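You operate a simulated robot arm through the tools that you are given. There is no shell and no other tool. Be economical: measure what you need, move in short steps, check, and stop when the job is done.

The job below is to be done with a simulated robot arm. You get a single attempt, and the scene is never put back.

Task
Socket off, try the start, scrap the brown filter, fit the white one.

Only the result counts: the job must be done as asked and must still hold three seconds after the hand-in. Knocking over, shifting, dropping, spilling or breaking anything else fails it.

Robot
A 7-joint arm with a two-finger parallel gripper on a trunk, on a base that drives. Base frame: it is fixed to the floor where the robot stands at the start and does not move with it; the origin is under the middle of the robot, x ahead of it, y to its left, z up. Readings come in m, rad, newtons and seconds.
Its first joint turns from -2.897 to 2.897 rad. Places, roughly: fan intake [0.8, -0.1, 1.2]; fan start button [0.5, -0.4, 0.9]; socket [0.5, 0.1, 0.9]; test scrap tray [0.8, 0.8, 0.9]. Payload 3.43 kg.
The tool frame sits at the grasp point between the pads (the TCP): z along the fingers, y along the line on which they close. The tips reach 0.03 m beyond it. Largest opening 0.094 m; finger width 0.028, thickness 0.01; the body of the gripper, 0.05 by 0.096 m, starts 0.055 m behind the TCP.
Orientation is that of the tool frame in the base frame, as a unit quaternion [x, y, z, w]. With the fingers straight down and closing along the base's y, the tool's x points along the base's -x, its y along +y and its z along -z.

Tools
- The arm moves only by the tool play_rows. Its argument "moves" is a list of rows, each a list of 7 numbers: the shift along the base's x, y, z in m, then the turn, a rotation vector about the base's x, y, z in rad, then the opening, from 0 (shut) to 1 (fully open). In form: [[dx, dy, dz, rx, ry, rz, hand], ...]. A call has 1 to 8 rows; each row is the pose to reach, as a shift and turn from the pose commanded when the call began. A row lasts 0.2 s, in which the tool goes at most 0.05 m and 0.15 rad; a call with a longer step from one row to the next is refused whole, and so is a gripper value outside its range. Where a pose cannot be reached the arm comes as near as it can. A force on the tool above 40 N (or 10 N above the force at the start of the call, whichever is more), or a blocked arm, ends the call early, and 0.2 s more pass. The fingers move at their own pace (about 0.045 m/s each) and stop on an object; they squeeze with about 27 N. The grip force told is the motor's: it shows also when the fingers shut on nothing. Time passes only in rows, and 0.2 s behind the last, so rows that repeat a pose let the fingers close. It gives the time, the measured TCP pose, the force on the tool (base axes), the opening and the grip force at its end, in the units of the frame above (readings bear some noise), with the torque about the TCP (base axes, N m) and any sound that the robot's microphone picked up.
- Cameras (640 x 400 px; columns grow to the right, rows downward): "scene" is now at [0.0332, 0.2383, 1.4207]; the picture's right is [-0.13, -0.99, 0.00], its down [-0.26, 0.04, -0.96] and it looks along [0.96, -0.13, -0.26] (base axes); focal length 214 px, centre (320, 200). "wrist" rides on the gripper at [0.076, 0.014, -0.103] in the tool frame; the picture's right is [-0.18, 0.98, 0.00], its down [-0.75, -0.14, -0.64] and it looks along [-0.63, -0.12, 0.77] (tool axes); focal length 243 px, centre (320, 200).
- camera(camera): a new picture of that camera. No time passes.
- roll_base(legs): drives the robot by 1 to 6 legs, each [ahead, turn to the left] in m and rad, along the robot's own axes; the way and the turn of a leg run together, so that a leg with both is an arc; at most 1.5 m and 3.142 rad a leg. The arm and the cameras ride along, it lands a little off, and it stops where it bumps. It gives what a move gives.
- aim_head(pan, tilt): turns the head with the scene camera to pan (to the left, within 2.094 rad either way) and tilt (down, from -0.506 to 1.204), counted from straight ahead of the robot. It gives what a move gives.
- point_at(camera, pixels): for up to 12 pixels [column, row] of the newest picture of that camera ("zoom" is the newest enlarged one), the place [x, y, z] in the base frame of the surface seen there, good to about 0.003 m. No time passes.
- zoom(camera, box): a new picture of the part [left, top, right, bottom] of that camera's present view, enlarged. No time passes.
- hand_in(): hands the job in; it is judged then, once.

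Keep the steps short. Do not move on a guess: measure, check each grasp and each placing, and mend mistakes. In all there are 80 turns and 52 pictures (those below and enlarged ones count). Leave the gripper open and the arm clear of the work at the hand-in unless told otherwise, and finish with a single line.

The tools are called as a command line: name --pt "numbers of a row" for each row, then --argument value for the rest, lists and objects as JSON in quotes. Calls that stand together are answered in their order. play_rows: Moves the arm, as the interface text tells. Its arguments: {"type":"object","properties":{"moves":{"type":"array","items":{"type":"array","items":{"type":"number"}}}},"required":["moves"]} The other tools are called the same way: roll_base (legs) drives the base; aim_head (pan, tilt) turns the head that bears the scene camera; camera (camera) takes a picture; point_at (camera, pixels) gives the place of the surface under pixels of a picture; zoom (camera, box) takes an enlarged picture of a part of a camera's view; hand_in () hands the job in.

At the start:

```text
time_s: 0.0
tool_pos: [0.5831, 0.1401, 1.4146]
ee_rot: [-0.001, 1.0, 0.0, 0.0]
wrist_force: [-0.8, -0.1, -0.4]
wrist_torque: [0.0, -0.01, -0.04]
width: 0.0937
finger_force: 0.0
robot x, y, heading: [0.0006, 0.0136, 0.002]
head pan, tilt: [-0.134, 0.267]
```

scene: 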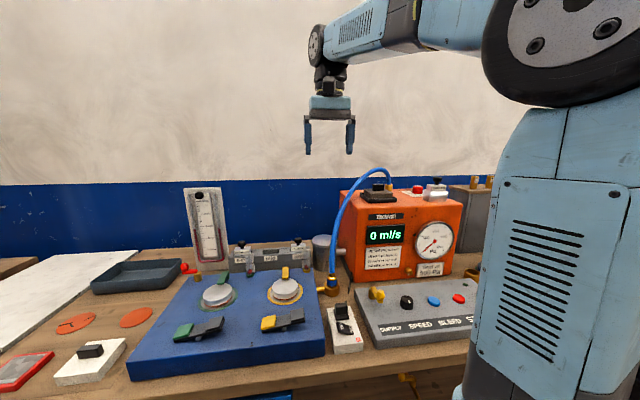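
wrist: 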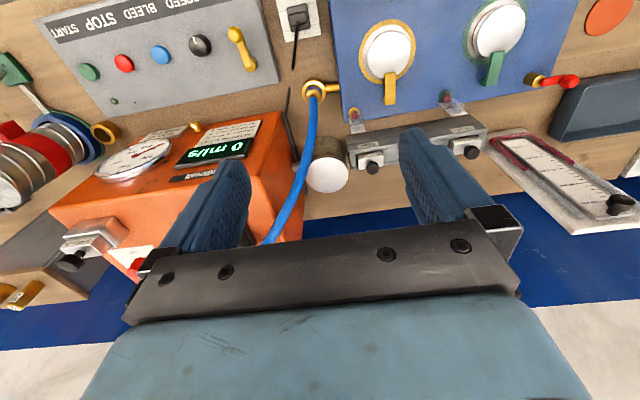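

I see a workbench with a blue fixture, a control panel, an orange tester and a socket with a black plug. First I'll take enlarged views to read the labels.

zoom --camera "scene" --box '[320, 160, 500, 360]'

zoom --camera "wrist" --box '[0, 0, 340, 210]'

zoom --camera "scene" --box '[0, 180, 340, 400]'

```text
2.00 times, centred on (410, 260) of scene
```

zoom: 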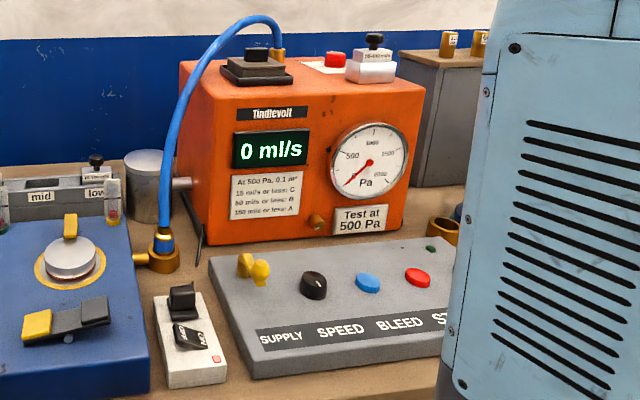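

```text
1.88 times, centred on (170, 105) of wrist
```

zoom: 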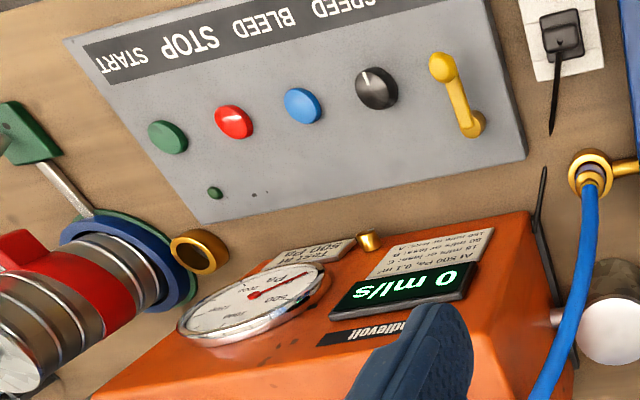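

```text
1.82 times, centred on (170, 290) of scene
```

zoom: 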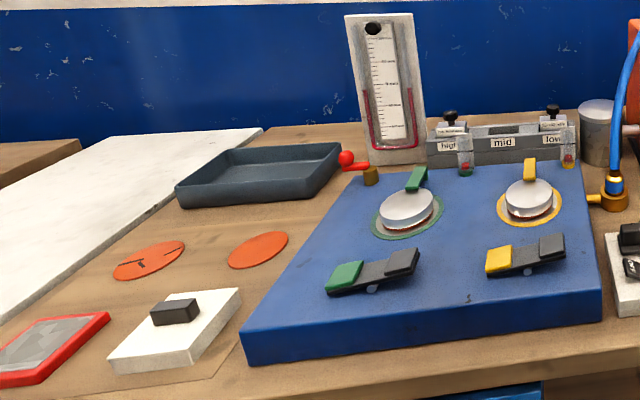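

The fan and filters aren't clear yet. I'll turn the head right and left to see the rest of the bench.

aim_head --pan -0.75 --tilt 0.4

camera --camera "scene"

aim_head --pan 0.6 --tilt 0.5

camera --camera "scene"

```text
time_s: 1.0
tool_pos: [0.584, 0.1408, 1.4165]
ee_rot: [0.0, 1.0, 0.0, 0.001]
wrist_force: [0.1, -0.2, -1.0]
wrist_torque: [-0.01, 0.05, 0.02]
width: 0.0938
finger_force: 0.1
robot x, y, heading: [-0.0029, 0.0154, -0.002]
head pan, tilt: [-0.75, 0.4]
```

```text
46 pictures are left
```

scene: 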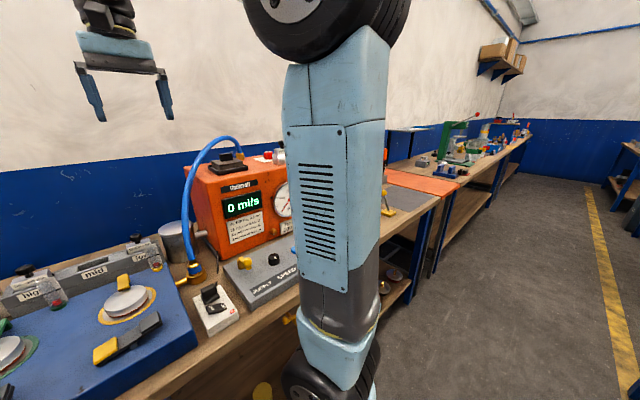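

```text
time_s: 2.5
tool_pos: [0.5833, 0.14, 1.4158]
ee_rot: [0.0, 1.0, 0.001, 0.0]
wrist_force: [1.0, 0.4, 0.0]
wrist_torque: [-0.01, 0.05, 0.0]
width: 0.0938
finger_force: 0.2
robot x, y, heading: [-0.0012, 0.0136, -0.001]
head pan, tilt: [0.6, 0.499]
```

```text
45 pictures are left
```

scene: 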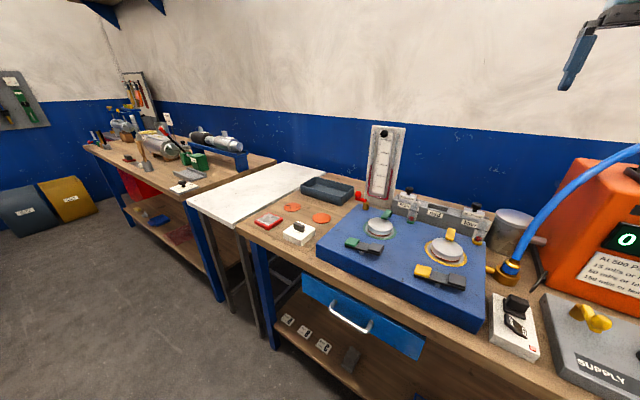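

The orange box seems to be the fan housing. I'll point the head back and enlarge the top of that box, then the left of the bench.

aim_head --pan -0.3 --tilt 0.3

zoom --camera "scene" --box '[260, 130, 400, 220]'

zoom --camera "scene" --box '[240, 210, 380, 350]'

aim_head --pan 0.5 --tilt 0.6

zoom --camera "scene" --box '[200, 100, 480, 300]'

```text
time_s: 3.7
tool_pos: [0.584, 0.1413, 1.4152]
ee_rot: [-0.001, 1.0, 0.001, 0.0]
wrist_force: [-0.2, 1.0, 0.1]
wrist_torque: [0.0, 0.03, -0.01]
width: 0.0938
finger_force: 0.1
robot x, y, heading: [-0.0014, 0.0142, -0.003]
head pan, tilt: [-0.3, 0.3]
```

```text
4.44 times, centred on (330, 175) of scene
```

zoom: 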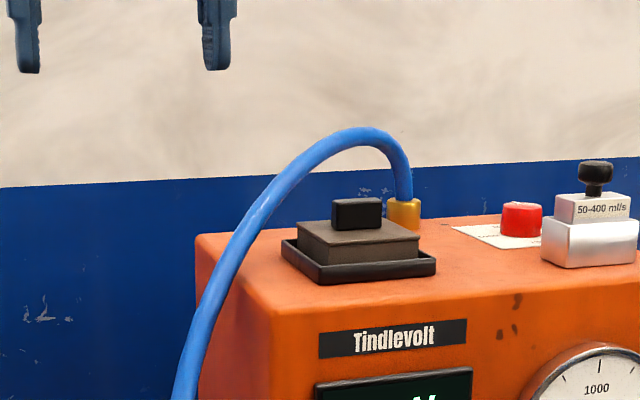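

```text
2.86 times, centred on (310, 280) of scene
```

zoom: 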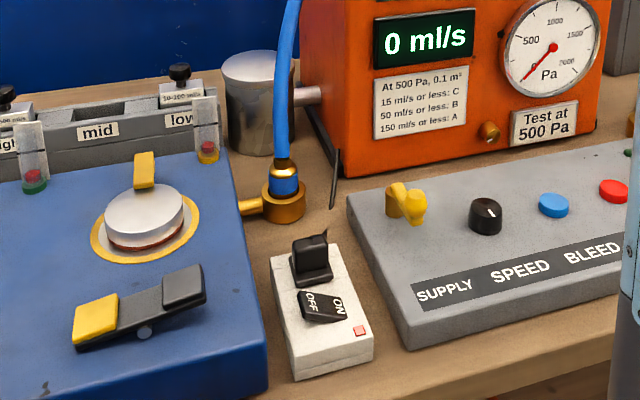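

```text
time_s: 4.8
tool_pos: [0.5841, 0.141, 1.4144]
ee_rot: [-0.001, 1.0, 0.0, 0.0]
wrist_force: [0.3, 0.1, 0.3]
wrist_torque: [-0.03, -0.01, 0.02]
width: 0.0939
finger_force: 0.0
robot x, y, heading: [0.0015, 0.0184, 0.003]
head pan, tilt: [0.499, 0.6]
```

```text
2.00 times, centred on (340, 200) of scene
```

zoom: 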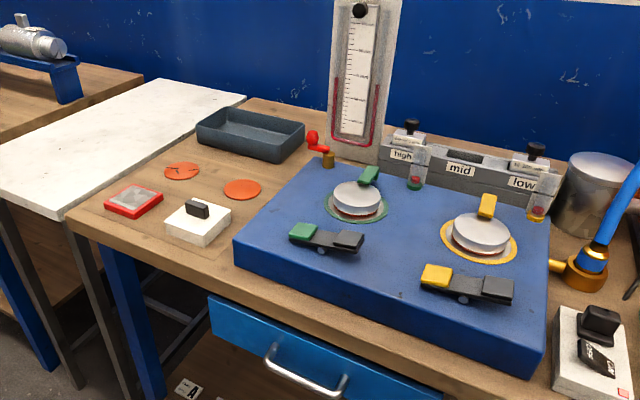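

The brown filter sits in a black frame on the orange box. The white filter is on the left of the bench, and the scrap tray is behind it. I'll measure them from this view and the wrist view.

point_at --camera "zoom" --pixels '[[197, 210], [187, 206], [208, 209], [176, 222], [228, 208], [200, 240], [200, 201], [250, 145], [215, 125], [290, 152], [245, 115], [205, 222]]'

zoom --camera "wrist" --box '[240, 0, 340, 70]'

aim_head --pan -0.3 --tilt 0.5

zoom --camera "scene" --box '[270, 230, 350, 290]'

```text
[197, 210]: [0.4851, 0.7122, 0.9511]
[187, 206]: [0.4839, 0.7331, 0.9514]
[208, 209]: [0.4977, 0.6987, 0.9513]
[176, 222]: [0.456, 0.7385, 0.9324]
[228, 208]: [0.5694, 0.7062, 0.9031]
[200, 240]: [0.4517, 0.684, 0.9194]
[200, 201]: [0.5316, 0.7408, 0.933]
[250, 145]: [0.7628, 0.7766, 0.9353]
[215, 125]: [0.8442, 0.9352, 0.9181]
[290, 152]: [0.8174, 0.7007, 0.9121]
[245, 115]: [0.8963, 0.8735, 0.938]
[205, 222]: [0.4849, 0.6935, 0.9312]
```

```text
5.71 times, centred on (290, 35) of wrist
```

zoom: 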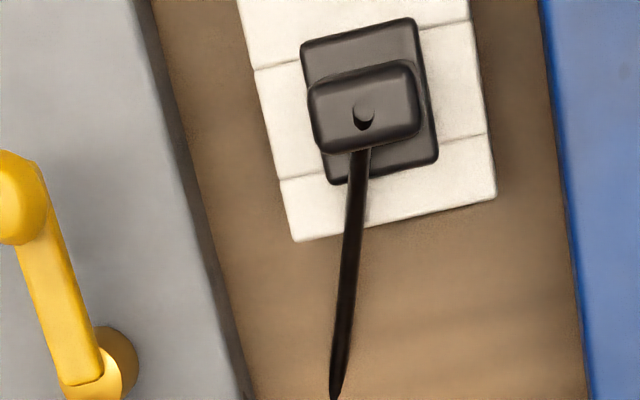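

```text
time_s: 6.0
tool_pos: [0.5838, 0.1411, 1.4154]
ee_rot: [0.0, 1.0, 0.0, 0.0]
wrist_force: [0.1, -0.5, 0.1]
wrist_torque: [0.03, -0.02, 0.0]
width: 0.0939
finger_force: 0.2
robot x, y, heading: [0.0008, 0.0175, 0.002]
head pan, tilt: [-0.3, 0.499]
```

```text
6.67 times, centred on (310, 260) of scene
```

zoom: 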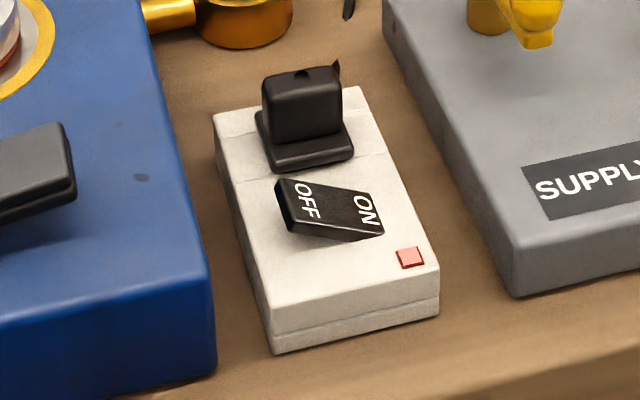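

The rocker's OFF end (left) is raised, so the socket is on. I'll measure the rocker, then the brown filter and the START button.

point_at --camera "zoom" --pixels '[[303, 200], [285, 190], [290, 215], [364, 210], [380, 235], [330, 190], [300, 100], [320, 68], [300, 300], [410, 257], [245, 130], [355, 130]]'

zoom --camera "scene" --box '[290, 100, 400, 170]'

```text
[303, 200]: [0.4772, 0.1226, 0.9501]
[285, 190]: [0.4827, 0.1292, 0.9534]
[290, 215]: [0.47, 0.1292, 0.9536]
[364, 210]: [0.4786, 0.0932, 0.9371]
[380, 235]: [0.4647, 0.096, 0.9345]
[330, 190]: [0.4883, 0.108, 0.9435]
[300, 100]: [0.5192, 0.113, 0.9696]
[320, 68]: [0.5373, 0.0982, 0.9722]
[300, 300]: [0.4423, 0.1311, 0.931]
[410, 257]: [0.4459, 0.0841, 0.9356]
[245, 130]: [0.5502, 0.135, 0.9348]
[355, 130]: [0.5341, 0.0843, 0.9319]
```

```text
5.71 times, centred on (345, 135) of scene
```

zoom: 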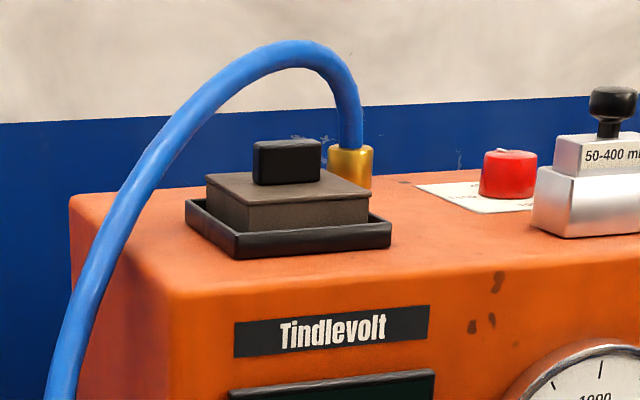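

point_at --camera "zoom" --pixels '[[287, 165], [256, 165], [318, 165], [287, 141], [310, 210], [210, 178], [366, 190], [245, 240], [388, 232], [350, 150], [290, 45], [120, 190]]'

zoom --camera "wrist" --box '[60, 20, 160, 110]'

```text
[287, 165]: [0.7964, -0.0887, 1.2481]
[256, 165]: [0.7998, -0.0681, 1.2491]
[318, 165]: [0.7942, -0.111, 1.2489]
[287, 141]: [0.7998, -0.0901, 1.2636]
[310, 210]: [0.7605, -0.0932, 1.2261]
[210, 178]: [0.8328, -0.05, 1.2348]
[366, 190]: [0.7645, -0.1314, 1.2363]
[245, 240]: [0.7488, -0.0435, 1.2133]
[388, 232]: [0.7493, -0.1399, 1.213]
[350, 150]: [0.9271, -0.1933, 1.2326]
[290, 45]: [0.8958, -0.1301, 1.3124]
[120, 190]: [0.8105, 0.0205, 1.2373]
```

```text
4.44 times, centred on (110, 65) of wrist
```

zoom: 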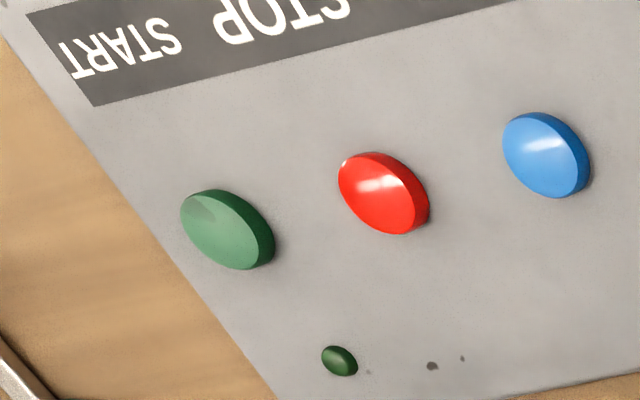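

point_at --camera "zoom" --pixels '[[220, 230], [195, 225], [250, 230], [240, 255], [205, 205], [339, 360], [378, 200], [100, 60], [300, 250]]'

```text
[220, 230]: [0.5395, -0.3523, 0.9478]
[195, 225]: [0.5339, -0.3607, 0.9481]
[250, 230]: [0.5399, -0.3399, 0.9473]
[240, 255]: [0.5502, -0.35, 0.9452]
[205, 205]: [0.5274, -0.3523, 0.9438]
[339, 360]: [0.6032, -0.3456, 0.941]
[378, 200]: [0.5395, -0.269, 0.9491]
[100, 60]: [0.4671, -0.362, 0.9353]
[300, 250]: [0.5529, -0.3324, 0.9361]
```

OFF end of the rocker is at about (0.477, 0.127, 0.953), START at (0.539, -0.351, 0.948). Next I close the fingers and come down to above the OFF end.

play_rows --pt "-0.013 -0.002 -0.045 0 0 0 0" --pt "-0.026 -0.004 -0.09 0 0 0 0" --pt "-0.04 -0.006 -0.135 0 0 0 0" --pt "-0.053 -0.008 -0.18 0 0 0 0" --pt "-0.067 -0.01 -0.225 0 0 0 0" --pt "-0.08 -0.012 -0.27 0 0 0 0" --pt "-0.093 -0.014 -0.315 0 0 0 0" --pt "-0.107 -0.015 -0.36 0 0 0 0"

camera --camera "scene"

```text
time_s: 7.8
tool_pos: [0.4771, 0.1221, 1.0539]
ee_rot: [0.0, 1.0, 0.0, 0.0]
wrist_force: [1.2, 0.7, 0.1]
wrist_torque: [0.03, 0.01, 0.02]
width: 0.0001
finger_force: 27.3
robot x, y, heading: [0.0026, 0.0145, 0.005]
head pan, tilt: [-0.3, 0.499]
```

```text
37 pictures are left
```

scene: 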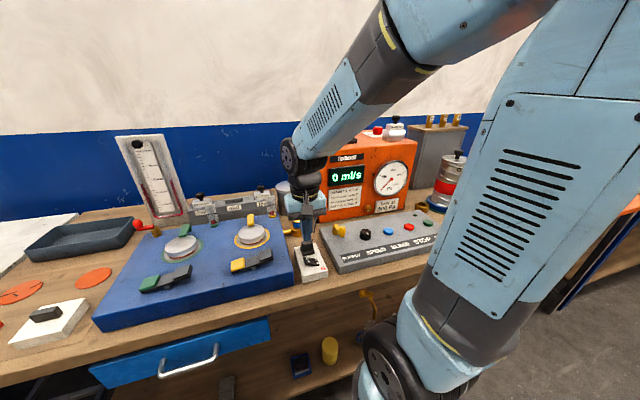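

I'm 7 cm above the OFF end. I'll shift 5 mm to the left, press down in short steps and come back up.

play_rows --pt "0 0.005 -0.035 0 0 0 0" --pt "0 0.005 -0.065 0 0 0 0" --pt "0 0.005 -0.075 0 0 0 0" --pt "0 0.005 -0.082 0 0 0 0" --pt "0 0.005 -0.086 0 0 0 0"

```text
time_s: 8.9
tool_pos: [0.4759, 0.1301, 0.9761]
ee_rot: [0.0, 1.0, 0.0, 0.001]
wrist_force: [-10.5, -6.3, 22.4]
wrist_torque: [-0.1, 0.48, 0.06]
width: 0.0001
finger_force: 27.2
robot x, y, heading: [0.0002, 0.0133, -0.005]
head pan, tilt: [-0.3, 0.499]
stopped in row 5: the force on the tool passed its limit at 56 N (the readings are from after the stop); the commanded pose is now the measured one
```

The force limit stopped it with the tip at 0.946. I'll rise and look at the rocker.

play_rows --pt "0 0 0.04 0 0 0 0" --pt "-0.0 0.04 0.08 0 0 0 0" --pt "0.0 0.08 0.12 0 0 0 0"

zoom --camera "scene" --box '[270, 230, 350, 290]'

```text
refused: row 2 steps farther than a row can; nothing moved
```

```text
6.67 times, centred on (310, 260) of scene
```

zoom: 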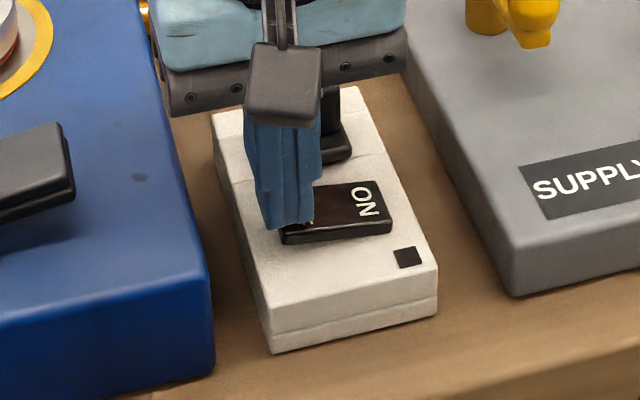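

The indicator lamp is now dark and the rocker has moved. I'll rise 4 cm and check that it stays off.

play_rows --pt "0 0 0.04 0 0 0 0" --pt "0 0 0.08 0 0 0 0" --pt "0 0 0.12 0 0 0 0"

zoom --camera "scene" --box '[270, 230, 350, 290]'

```text
time_s: 9.7
tool_pos: [0.4753, 0.1318, 1.0919]
ee_rot: [0.0, 1.0, -0.001, 0.001]
wrist_force: [0.6, 0.2, -0.8]
wrist_torque: [0.0, 0.03, 0.0]
width: 0.0
finger_force: 27.0
robot x, y, heading: [0.002, 0.0138, 0.002]
head pan, tilt: [-0.3, 0.499]
```

```text
6.67 times, centred on (310, 260) of scene
```

zoom: 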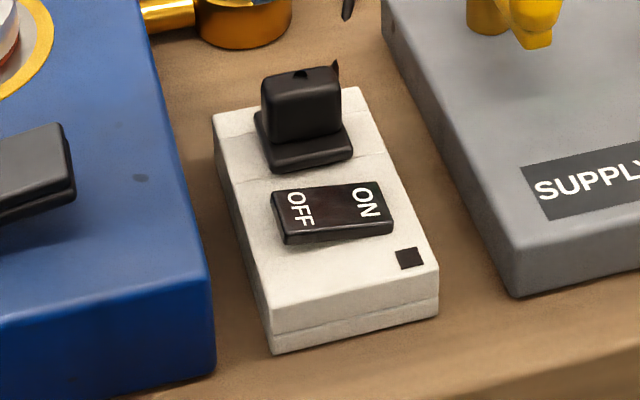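

The rocker holds with the lamp dark, so the socket is off. I'll measure the rocker ends to confirm its tilt, and move the closed fingers at z 1.09 toward START.

point_at --camera "zoom" --pixels '[[290, 200], [280, 200], [365, 195], [385, 205]]'

play_rows --pt "0.008 -0.048 0 0 0 0 0" --pt "0.016 -0.096 0 0 0 0 0" --pt "0.024 -0.144 0 0 0 0 0" --pt "0.032 -0.192 0 0 0 0 0" --pt "0.04 -0.24 0 0 0 0 0" --pt "0.048 -0.288 0 0 0 0 0" --pt "0.056 -0.336 0 0 0 0 0" --pt "0.06 -0.384 0 0 0 0 0"

```text
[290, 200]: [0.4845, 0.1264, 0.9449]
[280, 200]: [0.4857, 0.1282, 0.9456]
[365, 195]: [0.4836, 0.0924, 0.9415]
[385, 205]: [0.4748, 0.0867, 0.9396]
```

```text
time_s: 11.5
tool_pos: [0.5345, -0.2527, 1.0934]
ee_rot: [0.001, 1.0, 0.0, 0.001]
wrist_force: [0.1, 1.3, -0.5]
wrist_torque: [-0.04, -0.02, 0.0]
width: 0.0
finger_force: 26.8
robot x, y, heading: [0.0011, 0.0164, 0.001]
head pan, tilt: [-0.3, 0.499]
```

START is next, but the rocker's OFF end still reads slightly higher (0.945) than ON (0.941), so it may be only half over. I'll go back and press it again, slower.

play_rows --pt "-0.008 0.048 0 0 0 0 0" --pt "-0.016 0.096 0 0 0 0 0" --pt "-0.024 0.144 0 0 0 0 0" --pt "-0.032 0.192 0 0 0 0 0" --pt "-0.04 0.24 0 0 0 0 0" --pt "-0.048 0.288 0 0 0 0 0" --pt "-0.056 0.336 0 0 0 0 0" --pt "-0.058 0.38 0 0 0 0 0"

play_rows --pt "0 0 -0.04 0 0 0 0" --pt "0 0 -0.08 0 0 0 0" --pt "0 0 -0.105 0 0 0 0" --pt "0 0 -0.11 0 0 0 0"

zoom --camera "scene" --box '[270, 230, 350, 290]'

```text
time_s: 13.3
tool_pos: [0.477, 0.1281, 1.0928]
ee_rot: [0.0, 1.0, 0.0, 0.001]
wrist_force: [-0.2, -0.3, -0.8]
wrist_torque: [0.04, 0.02, 0.01]
width: 0.0
finger_force: 26.9
robot x, y, heading: [-0.0, 0.022, -0.0]
head pan, tilt: [-0.3, 0.499]
```

```text
time_s: 14.3
tool_pos: [0.479, 0.1262, 0.983]
ee_rot: [0.0, 1.0, 0.0, 0.001]
wrist_force: [-0.7, 0.5, 0.6]
wrist_torque: [0.02, 0.0, 0.01]
width: 0.0
finger_force: 26.7
robot x, y, heading: [0.0005, 0.0159, 0.0]
head pan, tilt: [-0.3, 0.499]
```

```text
6.67 times, centred on (310, 260) of scene
```

zoom: 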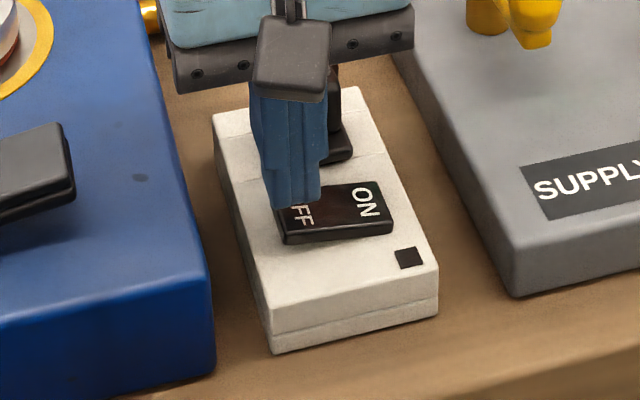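

Tip is at about 0.953, just above the rocker. I'll press in 3 mm steps.

play_rows --pt "0 0 -0.004 0 0 0 0" --pt "0 0 -0.007 0 0 0 0" --pt "0 0 -0.01 0 0 0 0" --pt "0 0 -0.013 0 0 0 0" --pt "0 0 -0.016 0 0 0 0" --pt "0 0 -0.018 0 0 0 0"

zoom --camera "scene" --box '[270, 230, 350, 290]'

```text
time_s: 15.2
tool_pos: [0.4783, 0.1256, 0.9749]
ee_rot: [0.0, 1.0, 0.0, 0.003]
wrist_force: [-10.0, -2.8, 19.1]
wrist_torque: [0.03, 0.44, 0.05]
width: 0.0
finger_force: 27.0
robot x, y, heading: [-0.0023, 0.0158, 0.005]
head pan, tilt: [-0.3, 0.499]
stopped in row 4: the force on the tool passed its limit at 49 N (the readings are from after the stop); the commanded pose is now the measured one
```

```text
6.67 times, centred on (310, 260) of scene
```

zoom: 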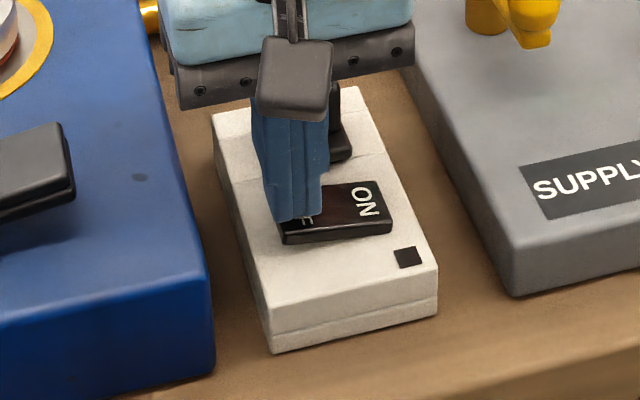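

The rocker is at its hard stop with the lamp dark, so it is fully off. I'll lift off and head to START at (0.539, -0.351).

play_rows --pt "0 0 0.04 0 0 0 0" --pt "0 0 0.08 0 0 0 0" --pt "0.0 0.0 0.118 0 0 0 0" --pt "0.01 -0.048 0.118 0 0 0 0" --pt "0.018 -0.096 0.118 0 0 0 0" --pt "0.026 -0.144 0.118 0 0 0 0" --pt "0.034 -0.192 0.118 0 0 0 0" --pt "0.042 -0.24 0.118 0 0 0 0"

play_rows --pt "0.006 -0.047 0 0 0 0 0" --pt "0.012 -0.094 0 0 0 0 0" --pt "0.016 -0.141 0 0 0 0 0" --pt "0.018 -0.188 0 0 0 0 0" --pt "0.019 -0.2366 0 0 0 0 0" --pt "0.019 -0.2366 -0.04 0 0 0 0" --pt "0.019 -0.2366 -0.08 0 0 0 0"

camera --camera "wrist"

```text
time_s: 17.0
tool_pos: [0.5211, -0.1114, 1.0921]
ee_rot: [0.0, 1.0, 0.0, 0.002]
wrist_force: [0.1, -0.2, -1.0]
wrist_torque: [-0.02, -0.03, -0.02]
width: 0.0002
finger_force: 27.4
robot x, y, heading: [-0.0033, 0.0117, 0.001]
head pan, tilt: [-0.3, 0.499]
```

```text
time_s: 18.6
tool_pos: [0.5419, -0.35, 1.0118]
ee_rot: [0.0, 1.0, 0.0, 0.003]
wrist_force: [-0.4, -0.1, 0.4]
wrist_torque: [0.0, -0.07, 0.03]
width: 0.0001
finger_force: 27.4
robot x, y, heading: [0.0029, 0.0146, -0.004]
head pan, tilt: [-0.3, 0.499]
```

```text
32 pictures are left
```

wrist: 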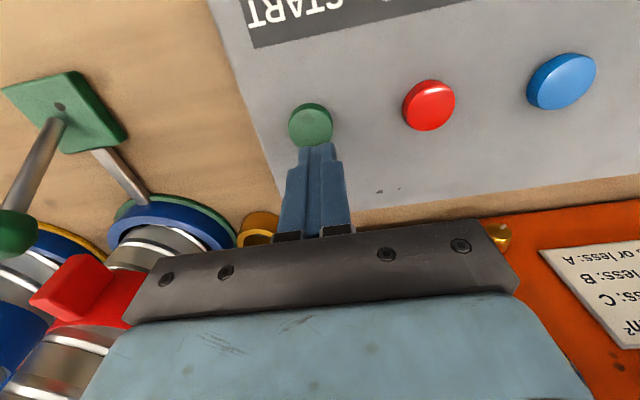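

The fingertips are over the green START button at (311, 125). I'll check that point, then press.

point_at --camera "wrist" --pixels '[[311, 120], [293, 122], [331, 122], [311, 106], [318, 150]]'

play_rows --pt "-0.002 -0.001 -0.025 0 0 0 0" --pt "-0.002 -0.001 -0.033 0 0 0 0" --pt "-0.002 -0.001 -0.037 0 0 0 0" --pt "-0.002 -0.001 -0.041 0 0 0 0" --pt "-0.002 -0.001 -0.045 0 0 0 0"

camera --camera "wrist"

```text
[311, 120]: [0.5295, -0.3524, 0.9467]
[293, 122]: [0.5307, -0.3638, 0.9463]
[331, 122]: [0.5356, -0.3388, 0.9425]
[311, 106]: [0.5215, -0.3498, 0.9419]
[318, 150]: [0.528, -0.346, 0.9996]
```

```text
time_s: 19.8
tool_pos: [0.5395, -0.3515, 0.9692]
ee_rot: [0.0, 1.0, 0.0, 0.003]
wrist_force: [1.7, -1.7, 27.2]
wrist_torque: [-0.09, 0.1, -0.14]
width: 0.0
finger_force: 27.0
robot x, y, heading: [-0.0007, 0.0173, 0.001]
head pan, tilt: [-0.3, 0.499]
heard: click
```

```text
31 pictures are left
```

wrist: 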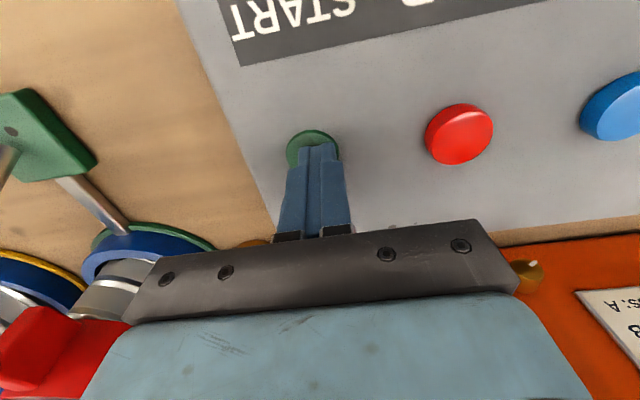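

I heard the button click and nothing else started. I'll rise, then look at the display and gauge.

play_rows --pt "0 0 0.045 0 0 0 0" --pt "0 0 0.09 0 0 0 0" --pt "0 0 0.135 0 0 0 0" --pt "-0.02 0.01 0.18 0 0 0 0" --pt "-0.03 0.02 0.225 0 0 0 0" --pt "-0.03 0.03 0.27 0 0 0 0.3" --pt "-0.03 0.03 0.315 0 0 0 0.6" --pt "-0.03 0.03 0.36 0 0 0 1"

camera --camera "scene"

```text
refused: row 4 steps farther than a row can; nothing moved
```

```text
30 pictures are left
```

scene: 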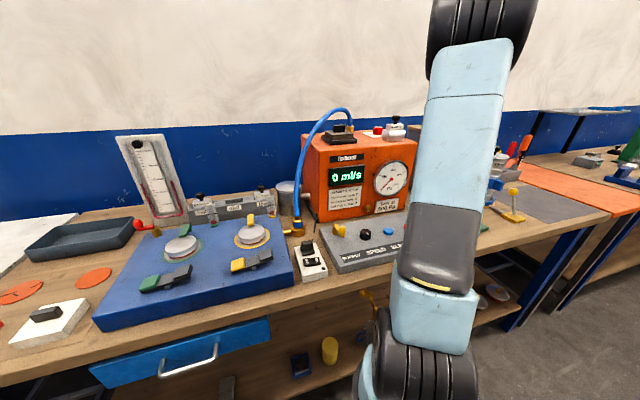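

One row was too long. The display still reads 0 ml/s, so the fan is dead. I'll rise with shorter steps.

play_rows --pt "0 0 0.045 0 0 0 0" --pt "0 0 0.09 0 0 0 0" --pt "0 0 0.135 0 0 0 0" --pt "-0.01 0.01 0.18 0 0 0 0" --pt "-0.02 0.02 0.225 0 0 0 0" --pt "-0.02 0.03 0.27 0 0 0 0.3" --pt "-0.02 0.04 0.315 0 0 0 0.6" --pt "-0.02 0.05 0.36 0 0 0 1"

play_rows --pt "0.02 0.02 0.04 0 0 0 1" --pt "0.035 0.045 0.08 0 0 0 1" --pt "0.05 0.07 0.12 0 0 0 1" --pt "0.065 0.11 0.14 0 0 0 1" --pt "0.08 0.15 0.15 0 0 0 1" --pt "0.1 0.18 0.15 0 0 0 1" --pt "0.13 0.19 0.15 0 0 0 1" --pt "0.17 0.2 0.15 0 0 0 1"

camera --camera "wrist"

```text
time_s: 21.6
tool_pos: [0.5192, -0.3017, 1.3257]
ee_rot: [0.0, 1.0, 0.002, 0.002]
wrist_force: [0.3, -0.6, -0.6]
wrist_torque: [0.02, -0.01, -0.01]
width: 0.0657
finger_force: 0.0
robot x, y, heading: [-0.0023, 0.0137, -0.001]
head pan, tilt: [-0.3, 0.499]
```

```text
time_s: 23.4
tool_pos: [0.6864, -0.1023, 1.4767]
ee_rot: [0.0, 1.0, -0.001, 0.003]
wrist_force: [-0.9, 0.6, 1.1]
wrist_torque: [0.0, -0.02, 0.02]
width: 0.0939
finger_force: 0.1
robot x, y, heading: [-0.0028, 0.0169, -0.003]
head pan, tilt: [-0.3, 0.499]
```

```text
29 pictures are left
```

wrist: 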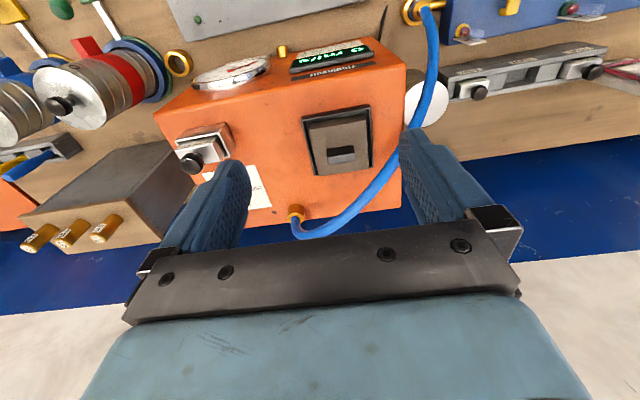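

I have a good view of the filter at (342, 145). The hose passes behind and to its left. I'll enlarge and measure.

zoom --camera "wrist" --box '[270, 80, 430, 240]'

```text
2.50 times, centred on (350, 160) of wrist
```

zoom: 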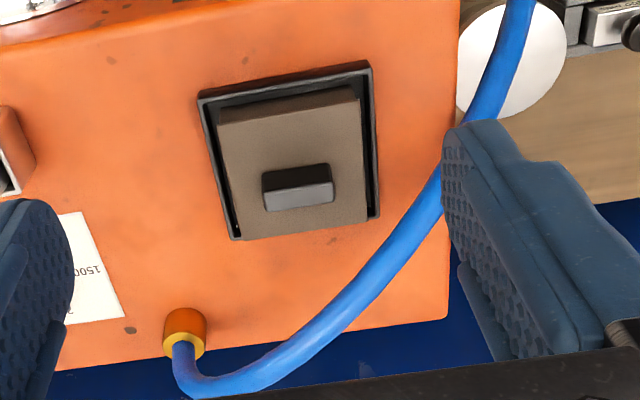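

point_at --camera "zoom" --pixels '[[264, 186], [330, 178], [268, 208], [332, 200], [222, 125], [350, 100], [243, 236], [365, 220], [380, 270], [440, 190], [320, 330], [480, 110]]'

point_at --camera "zoom" --pixels '[[205, 95], [370, 65], [237, 238], [378, 214], [212, 160], [300, 190], [300, 172], [362, 160], [221, 160], [375, 150]]'

```text
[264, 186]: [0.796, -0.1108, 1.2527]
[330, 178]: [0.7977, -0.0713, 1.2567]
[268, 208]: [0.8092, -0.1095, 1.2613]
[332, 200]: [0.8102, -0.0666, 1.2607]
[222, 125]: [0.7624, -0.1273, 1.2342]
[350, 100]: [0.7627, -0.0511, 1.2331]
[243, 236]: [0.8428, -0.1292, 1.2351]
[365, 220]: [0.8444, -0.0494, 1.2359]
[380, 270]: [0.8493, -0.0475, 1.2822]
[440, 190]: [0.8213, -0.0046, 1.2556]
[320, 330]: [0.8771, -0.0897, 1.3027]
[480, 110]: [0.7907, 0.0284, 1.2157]
```

```text
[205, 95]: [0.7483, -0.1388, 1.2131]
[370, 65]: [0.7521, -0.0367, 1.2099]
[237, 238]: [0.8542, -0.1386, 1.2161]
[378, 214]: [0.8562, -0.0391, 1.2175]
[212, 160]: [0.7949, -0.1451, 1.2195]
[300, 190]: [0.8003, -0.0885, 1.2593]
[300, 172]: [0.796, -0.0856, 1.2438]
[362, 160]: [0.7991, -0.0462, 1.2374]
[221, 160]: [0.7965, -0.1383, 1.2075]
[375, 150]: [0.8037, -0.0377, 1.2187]
```

Filter body spans x 0.762–0.845, y −0.129…−0.049. Its handle runs x 0.796–0.812, y −0.111…−0.067, top 1.262. The hose is close to the back-left corner, so I'll measure its near edge, the box top and the frame.

point_at --camera "zoom" --pixels '[[368, 258], [380, 247], [395, 236], [410, 218], [345, 285], [320, 303], [385, 275], [360, 320], [400, 150], [180, 200], [228, 200], [372, 120]]'

```text
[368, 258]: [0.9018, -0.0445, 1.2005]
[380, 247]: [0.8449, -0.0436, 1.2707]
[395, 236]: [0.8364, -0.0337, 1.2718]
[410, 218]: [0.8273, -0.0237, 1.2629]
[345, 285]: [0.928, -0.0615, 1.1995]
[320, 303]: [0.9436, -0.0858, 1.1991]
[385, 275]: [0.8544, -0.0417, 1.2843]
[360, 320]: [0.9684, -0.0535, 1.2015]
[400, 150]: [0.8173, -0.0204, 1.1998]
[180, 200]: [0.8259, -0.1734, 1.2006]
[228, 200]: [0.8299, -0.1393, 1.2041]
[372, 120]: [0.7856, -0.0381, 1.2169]
```

The frame rim is at 1.217 and the floor about 1.204, so a 2 cm lift clears it. The hose edge at (0.845, −0.044, 1.27) means I must pull forward before rising. I'll descend over the handle with opening 0.7.

play_rows --pt "0.035 0.004 -0.02 0 0 0 0.7" --pt "0.07 0.008 -0.04 0 0 0 0.7" --pt "0.1 0.012 -0.065 0 0 0 0.7" --pt "0.117 0.013 -0.1 0 0 0 0.7" --pt "0.117 0.013 -0.14 0 0 0 0.7" --pt "0.117 0.013 -0.16 0 0 0 0.7"

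camera --camera "wrist"

```text
time_s: 24.8
tool_pos: [0.8069, -0.0888, 1.3168]
ee_rot: [0.0, 1.0, 0.001, 0.002]
wrist_force: [0.0, 0.1, 0.3]
wrist_torque: [-0.01, -0.01, 0.0]
width: 0.0658
finger_force: 0.0
robot x, y, heading: [-0.0011, 0.0161, -0.003]
head pan, tilt: [-0.3, 0.499]
```

```text
27 pictures are left
```

wrist: 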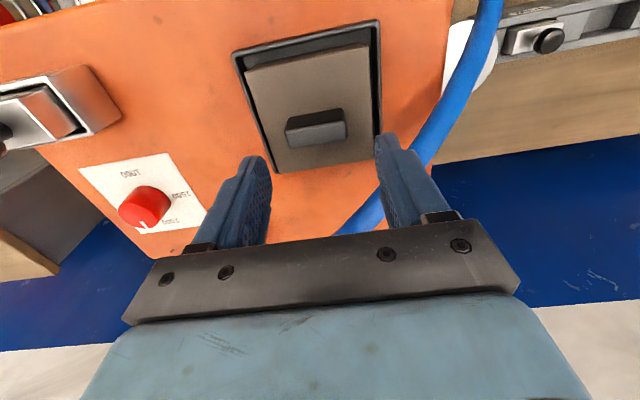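

The handle at (316, 127) lies centred between the fingers and the hose is behind them. I'll descend to z ≈1.269.

play_rows --pt "-0.001 0 -0.02 0 0 0 0.7" --pt "-0.002 0 -0.037 0 0 0 0.7" --pt "-0.002 0 -0.046 0 0 0 0.7"

camera --camera "wrist"

```text
time_s: 25.6
tool_pos: [0.8038, -0.0879, 1.27]
ee_rot: [0.0, 1.0, 0.001, 0.002]
wrist_force: [-0.4, -0.9, -0.5]
wrist_torque: [0.01, 0.02, 0.03]
width: 0.0658
finger_force: 0.1
robot x, y, heading: [0.0001, 0.0176, 0.002]
head pan, tilt: [-0.3, 0.499]
```

```text
26 pictures are left
```

wrist: 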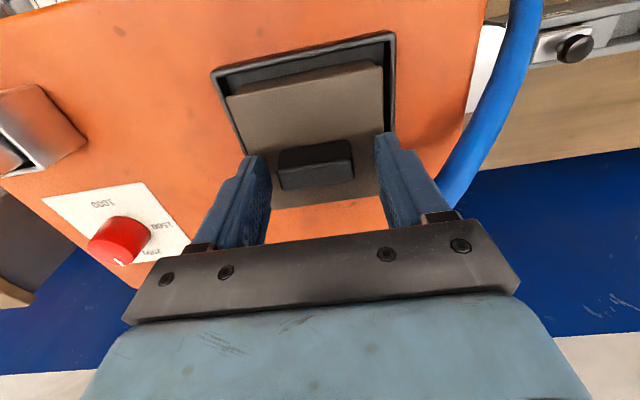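

The fingers straddle the handle without contact. I'll close them.

play_rows --pt "-0.002 -0.001 -0.001 0 0 0 0.5" --pt "-0.002 -0.001 -0.001 0 0 0 0.3" --pt "-0.002 -0.001 -0.001 0 0 0 0.2" --pt "-0.002 -0.001 -0.001 0 0 0 0.2"

```text
time_s: 26.6
tool_pos: [0.801, -0.0898, 1.2697]
ee_rot: [0.0, 1.0, 0.001, 0.002]
wrist_force: [0.2, -0.6, 3.8]
wrist_torque: [-0.03, -0.02, 0.01]
width: 0.0433
finger_force: 27.3
robot x, y, heading: [-0.0027, 0.0162, 0.002]
head pan, tilt: [-0.3, 0.499]
```

Gripped at 0.043 m with 27 N. I'll lift 2.2 cm, edging slightly away from the hose.

play_rows --pt "-0.001 -0.001 0.006 0 0 0 0.2" --pt "-0.002 -0.002 0.012 0 0 0 0.2" --pt "-0.003 -0.002 0.018 0 0 0 0.2" --pt "-0.003 -0.002 0.022 0 0 0 0.2"

camera --camera "wrist"

aim_head --pan -0.3 --tilt 0.3

zoom --camera "scene" --box '[260, 130, 400, 220]'

```text
time_s: 27.6
tool_pos: [0.7999, -0.0896, 1.2924]
ee_rot: [0.0, 1.0, 0.001, 0.003]
wrist_force: [-0.1, -0.2, -1.3]
wrist_torque: [0.0, 0.01, 0.01]
width: 0.0434
finger_force: 26.6
robot x, y, heading: [0.0017, 0.0184, -0.001]
head pan, tilt: [-0.3, 0.499]
```

```text
25 pictures are left
```

wrist: 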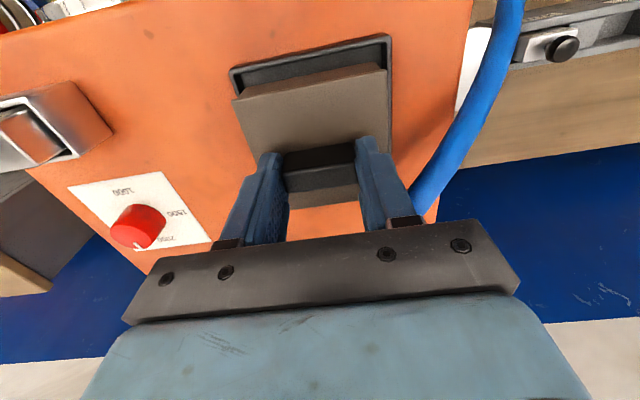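

```text
time_s: 28.4
tool_pos: [0.7992, -0.091, 1.2926]
ee_rot: [0.0, 1.0, 0.001, 0.003]
wrist_force: [0.3, 0.6, -1.0]
wrist_torque: [-0.01, -0.02, -0.02]
width: 0.0434
finger_force: 27.2
robot x, y, heading: [-0.0004, 0.0136, -0.0]
head pan, tilt: [-0.3, 0.3]
```

```text
4.44 times, centred on (330, 175) of scene
```

zoom: 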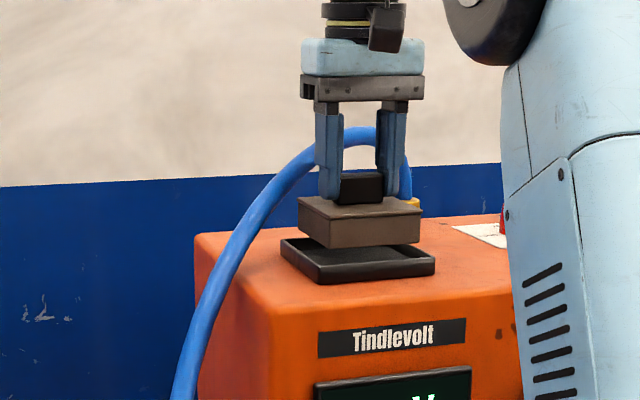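

The filter is free, level and just above the frame. I'll pull it 14 cm forward away from the hose, then raise it.

play_rows --pt "-0.03 -0.003 0.003 0 0 0 0.2" --pt "-0.07 -0.003 0.006 0 0 0 0.2" --pt "-0.11 -0.003 0.01 0 0 0 0.2" --pt "-0.15 -0.003 0.02 0 0 0 0.2" --pt "-0.18 0.0 0.055 0 0 0 0.2" --pt "-0.2 0.01 0.095 0 0 0 0.2" --pt "-0.22 0.02 0.135 0 0 0 0.2" --pt "-0.24 0.03 0.175 0 0 0 0.2"

aim_head --pan 0.5 --tilt 0.6

camera --camera "scene"

```text
time_s: 30.2
tool_pos: [0.5591, -0.0617, 1.4671]
ee_rot: [0.001, 1.0, 0.001, 0.002]
wrist_force: [-0.2, -1.1, -1.6]
wrist_torque: [-0.02, 0.02, 0.0]
width: 0.0432
finger_force: 26.8
robot x, y, heading: [0.0001, 0.0146, -0.003]
head pan, tilt: [-0.3, 0.3]
```

```text
time_s: 31.3
tool_pos: [0.5582, -0.0627, 1.4665]
ee_rot: [0.0, 1.0, 0.002, 0.003]
wrist_force: [-0.3, 0.5, -1.9]
wrist_torque: [0.01, 0.01, -0.02]
width: 0.0435
finger_force: 27.0
robot x, y, heading: [-0.0014, 0.0164, -0.004]
head pan, tilt: [0.499, 0.6]
```

```text
23 pictures are left
```

scene: 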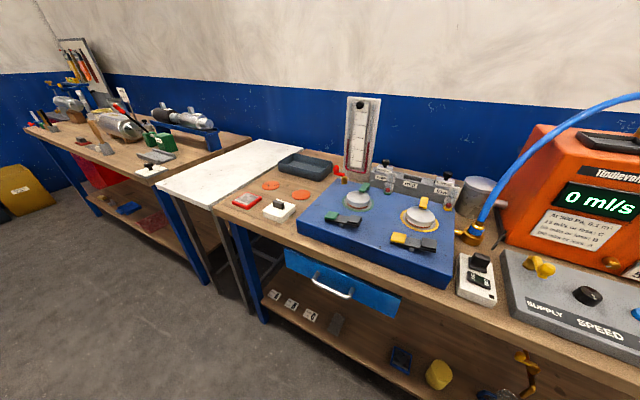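

The filter is held and clear. I'll measure the scrap tray with its inner corners before driving.

zoom --camera "scene" --box '[220, 140, 350, 225]'

```text
4.71 times, centred on (285, 182) of scene
```

zoom: 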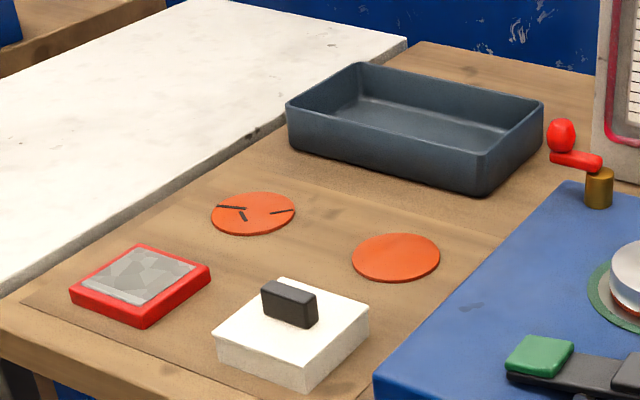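

point_at --camera "zoom" --pixels '[[288, 104], [361, 65], [543, 102], [480, 155], [430, 120], [470, 140], [263, 286], [316, 294], [306, 326], [217, 335], [303, 357], [368, 310]]'

roll_base --legs '[[-0.15, 0], [0, 1.571], [0.4, 0], [0, -1.571], [0.14, 0]]'

```text
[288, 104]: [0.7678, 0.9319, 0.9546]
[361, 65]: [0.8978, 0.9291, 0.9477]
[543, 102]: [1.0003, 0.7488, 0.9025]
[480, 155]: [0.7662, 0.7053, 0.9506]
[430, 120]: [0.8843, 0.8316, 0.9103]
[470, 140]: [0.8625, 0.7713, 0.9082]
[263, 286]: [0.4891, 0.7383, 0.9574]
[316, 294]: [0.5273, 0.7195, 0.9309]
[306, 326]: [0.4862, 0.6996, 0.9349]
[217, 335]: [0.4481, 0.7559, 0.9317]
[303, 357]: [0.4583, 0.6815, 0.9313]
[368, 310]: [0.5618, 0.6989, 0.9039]
```

```text
time_s: 35.7
tool_pos: [0.1572, 0.492, 1.468]
ee_rot: [-0.541, 0.841, 0.001, 0.002]
wrist_force: [0.5, -0.4, -1.6]
wrist_torque: [0.01, 0.0, 0.01]
width: 0.0436
finger_force: 27.0
robot x, y, heading: [-0.0914, -0.0144, 1.171]
head pan, tilt: [0.499, 0.6]
stopped in leg 2: the robot was blocked; the commanded pose is now the measured one
```

The turn was blocked at 1.17 rad, probably the base's corner on the bench. I'll turn back, back off farther, then redo the sideways shift.

roll_base --legs '[[0, -1.17], [-0.35, 0]]'

aim_head --pan 0.0 --tilt 0.6

camera --camera "scene"

```text
time_s: 38.9
tool_pos: [0.4777, 0.0251, 1.4677]
ee_rot: [-0.043, 0.999, 0.0, 0.002]
wrist_force: [0.6, 0.0, -1.3]
wrist_torque: [-0.05, -0.01, 0.01]
width: 0.0433
finger_force: 26.7
robot x, y, heading: [-0.0965, 0.0514, 0.085]
head pan, tilt: [0.499, 0.6]
stopped in leg 1: the robot was blocked; the commanded pose is now the measured one
```

```text
time_s: 39.9
tool_pos: [0.4779, 0.0253, 1.4669]
ee_rot: [-0.042, 0.999, 0.0, 0.002]
wrist_force: [0.2, -1.0, -1.6]
wrist_torque: [0.03, -0.01, -0.04]
width: 0.0435
finger_force: 26.9
robot x, y, heading: [-0.0948, 0.0552, 0.082]
head pan, tilt: [0.0, 0.6]
```

```text
21 pictures are left
```

scene: 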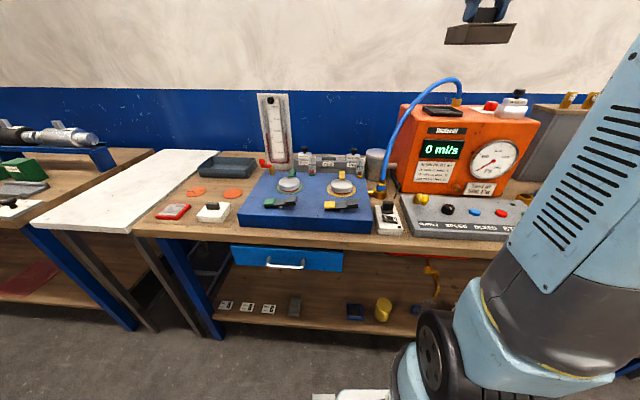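

Bench items look undisturbed. I'll back off straight 0.4 m, which frees the base.

roll_base --legs '[[-0.4, 0]]'

```text
time_s: 42.0
tool_pos: [0.2142, -0.0126, 1.4753]
ee_rot: [-0.026, 1.0, 0.001, 0.011]
wrist_force: [0.4, -0.7, -0.8]
wrist_torque: [0.06, 0.04, -0.01]
width: 0.0432
finger_force: 26.8
robot x, y, heading: [-0.3369, 0.0296, -0.015]
head pan, tilt: [0.0, 0.6]
stopped in leg 1: the robot was blocked; the commanded pose is now the measured one
```

It was blocked after 0.24 m, so something is behind it. I'll look round to both rear sides.

aim_head --pan 2.09 --tilt 0.7

camera --camera "scene"

aim_head --pan -2.09 --tilt 0.7

camera --camera "scene"

```text
time_s: 44.0
tool_pos: [0.2148, -0.0148, 1.4765]
ee_rot: [-0.026, 1.0, 0.0, 0.01]
wrist_force: [0.4, 0.4, -1.0]
wrist_torque: [0.01, 0.01, -0.01]
width: 0.0434
finger_force: 27.1
robot x, y, heading: [-0.3339, 0.0263, -0.021]
head pan, tilt: [2.089, 0.7]
```

```text
20 pictures are left
```

scene: 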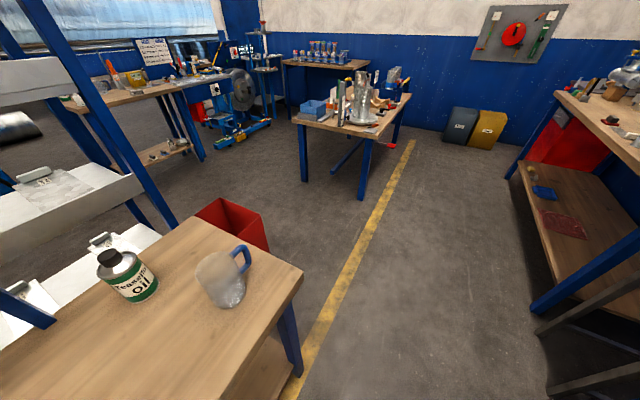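

```text
time_s: 47.4
tool_pos: [0.2155, -0.0142, 1.477]
ee_rot: [-0.026, 1.0, -0.001, 0.01]
wrist_force: [0.2, -0.8, -1.5]
wrist_torque: [-0.01, 0.02, -0.02]
width: 0.0435
finger_force: 27.3
robot x, y, heading: [-0.3338, 0.0304, -0.014]
head pan, tilt: [-2.089, 0.7]
```

```text
19 pictures are left
```

scene: 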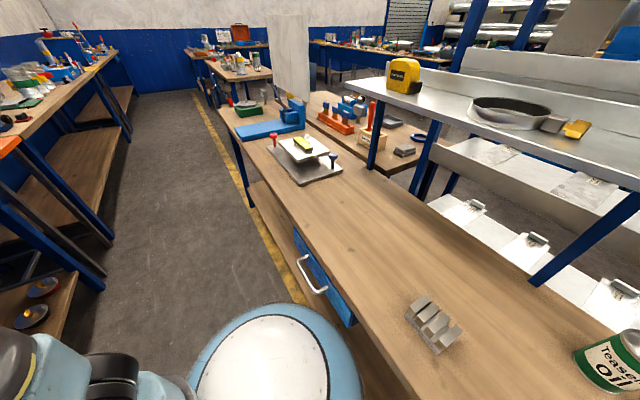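

There's a bench behind. I'll measure its edge and the robot's own base extent here to plan the manoeuvre.

point_at --camera "scene" --pixels '[[270, 360], [190, 395], [220, 330], [265, 305], [355, 340], [360, 398], [340, 320], [300, 235], [260, 180], [430, 325], [80, 290], [10, 270]]'

```text
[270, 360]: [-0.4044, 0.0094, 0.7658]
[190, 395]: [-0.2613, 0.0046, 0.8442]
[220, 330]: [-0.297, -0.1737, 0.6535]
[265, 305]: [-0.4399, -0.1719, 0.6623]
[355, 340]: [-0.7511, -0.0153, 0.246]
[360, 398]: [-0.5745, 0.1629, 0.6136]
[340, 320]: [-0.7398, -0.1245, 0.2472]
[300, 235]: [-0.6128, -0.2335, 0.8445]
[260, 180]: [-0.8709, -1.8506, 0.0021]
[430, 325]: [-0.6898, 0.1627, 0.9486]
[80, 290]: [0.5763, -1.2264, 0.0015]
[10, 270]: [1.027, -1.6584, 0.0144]
```

The rear bench edge is near x −0.6, so the aisle is about 1 m wide. I don't need a full sideways shift: a spot near (0, 0.25) facing ~0.55 rad left reaches the tray, the white filter and the fan. I'll drive there gently.

roll_base --legs '[[0.13, 0], [0, 0.57]]'

```text
time_s: 50.4
tool_pos: [0.2781, 0.2858, 1.4751]
ee_rot: [-0.305, 0.952, 0.002, 0.01]
wrist_force: [-0.5, 0.0, -0.9]
wrist_torque: [0.02, 0.0, 0.01]
width: 0.0433
finger_force: 26.9
robot x, y, heading: [-0.1897, -0.0039, 0.557]
head pan, tilt: [-2.089, 0.7]
```

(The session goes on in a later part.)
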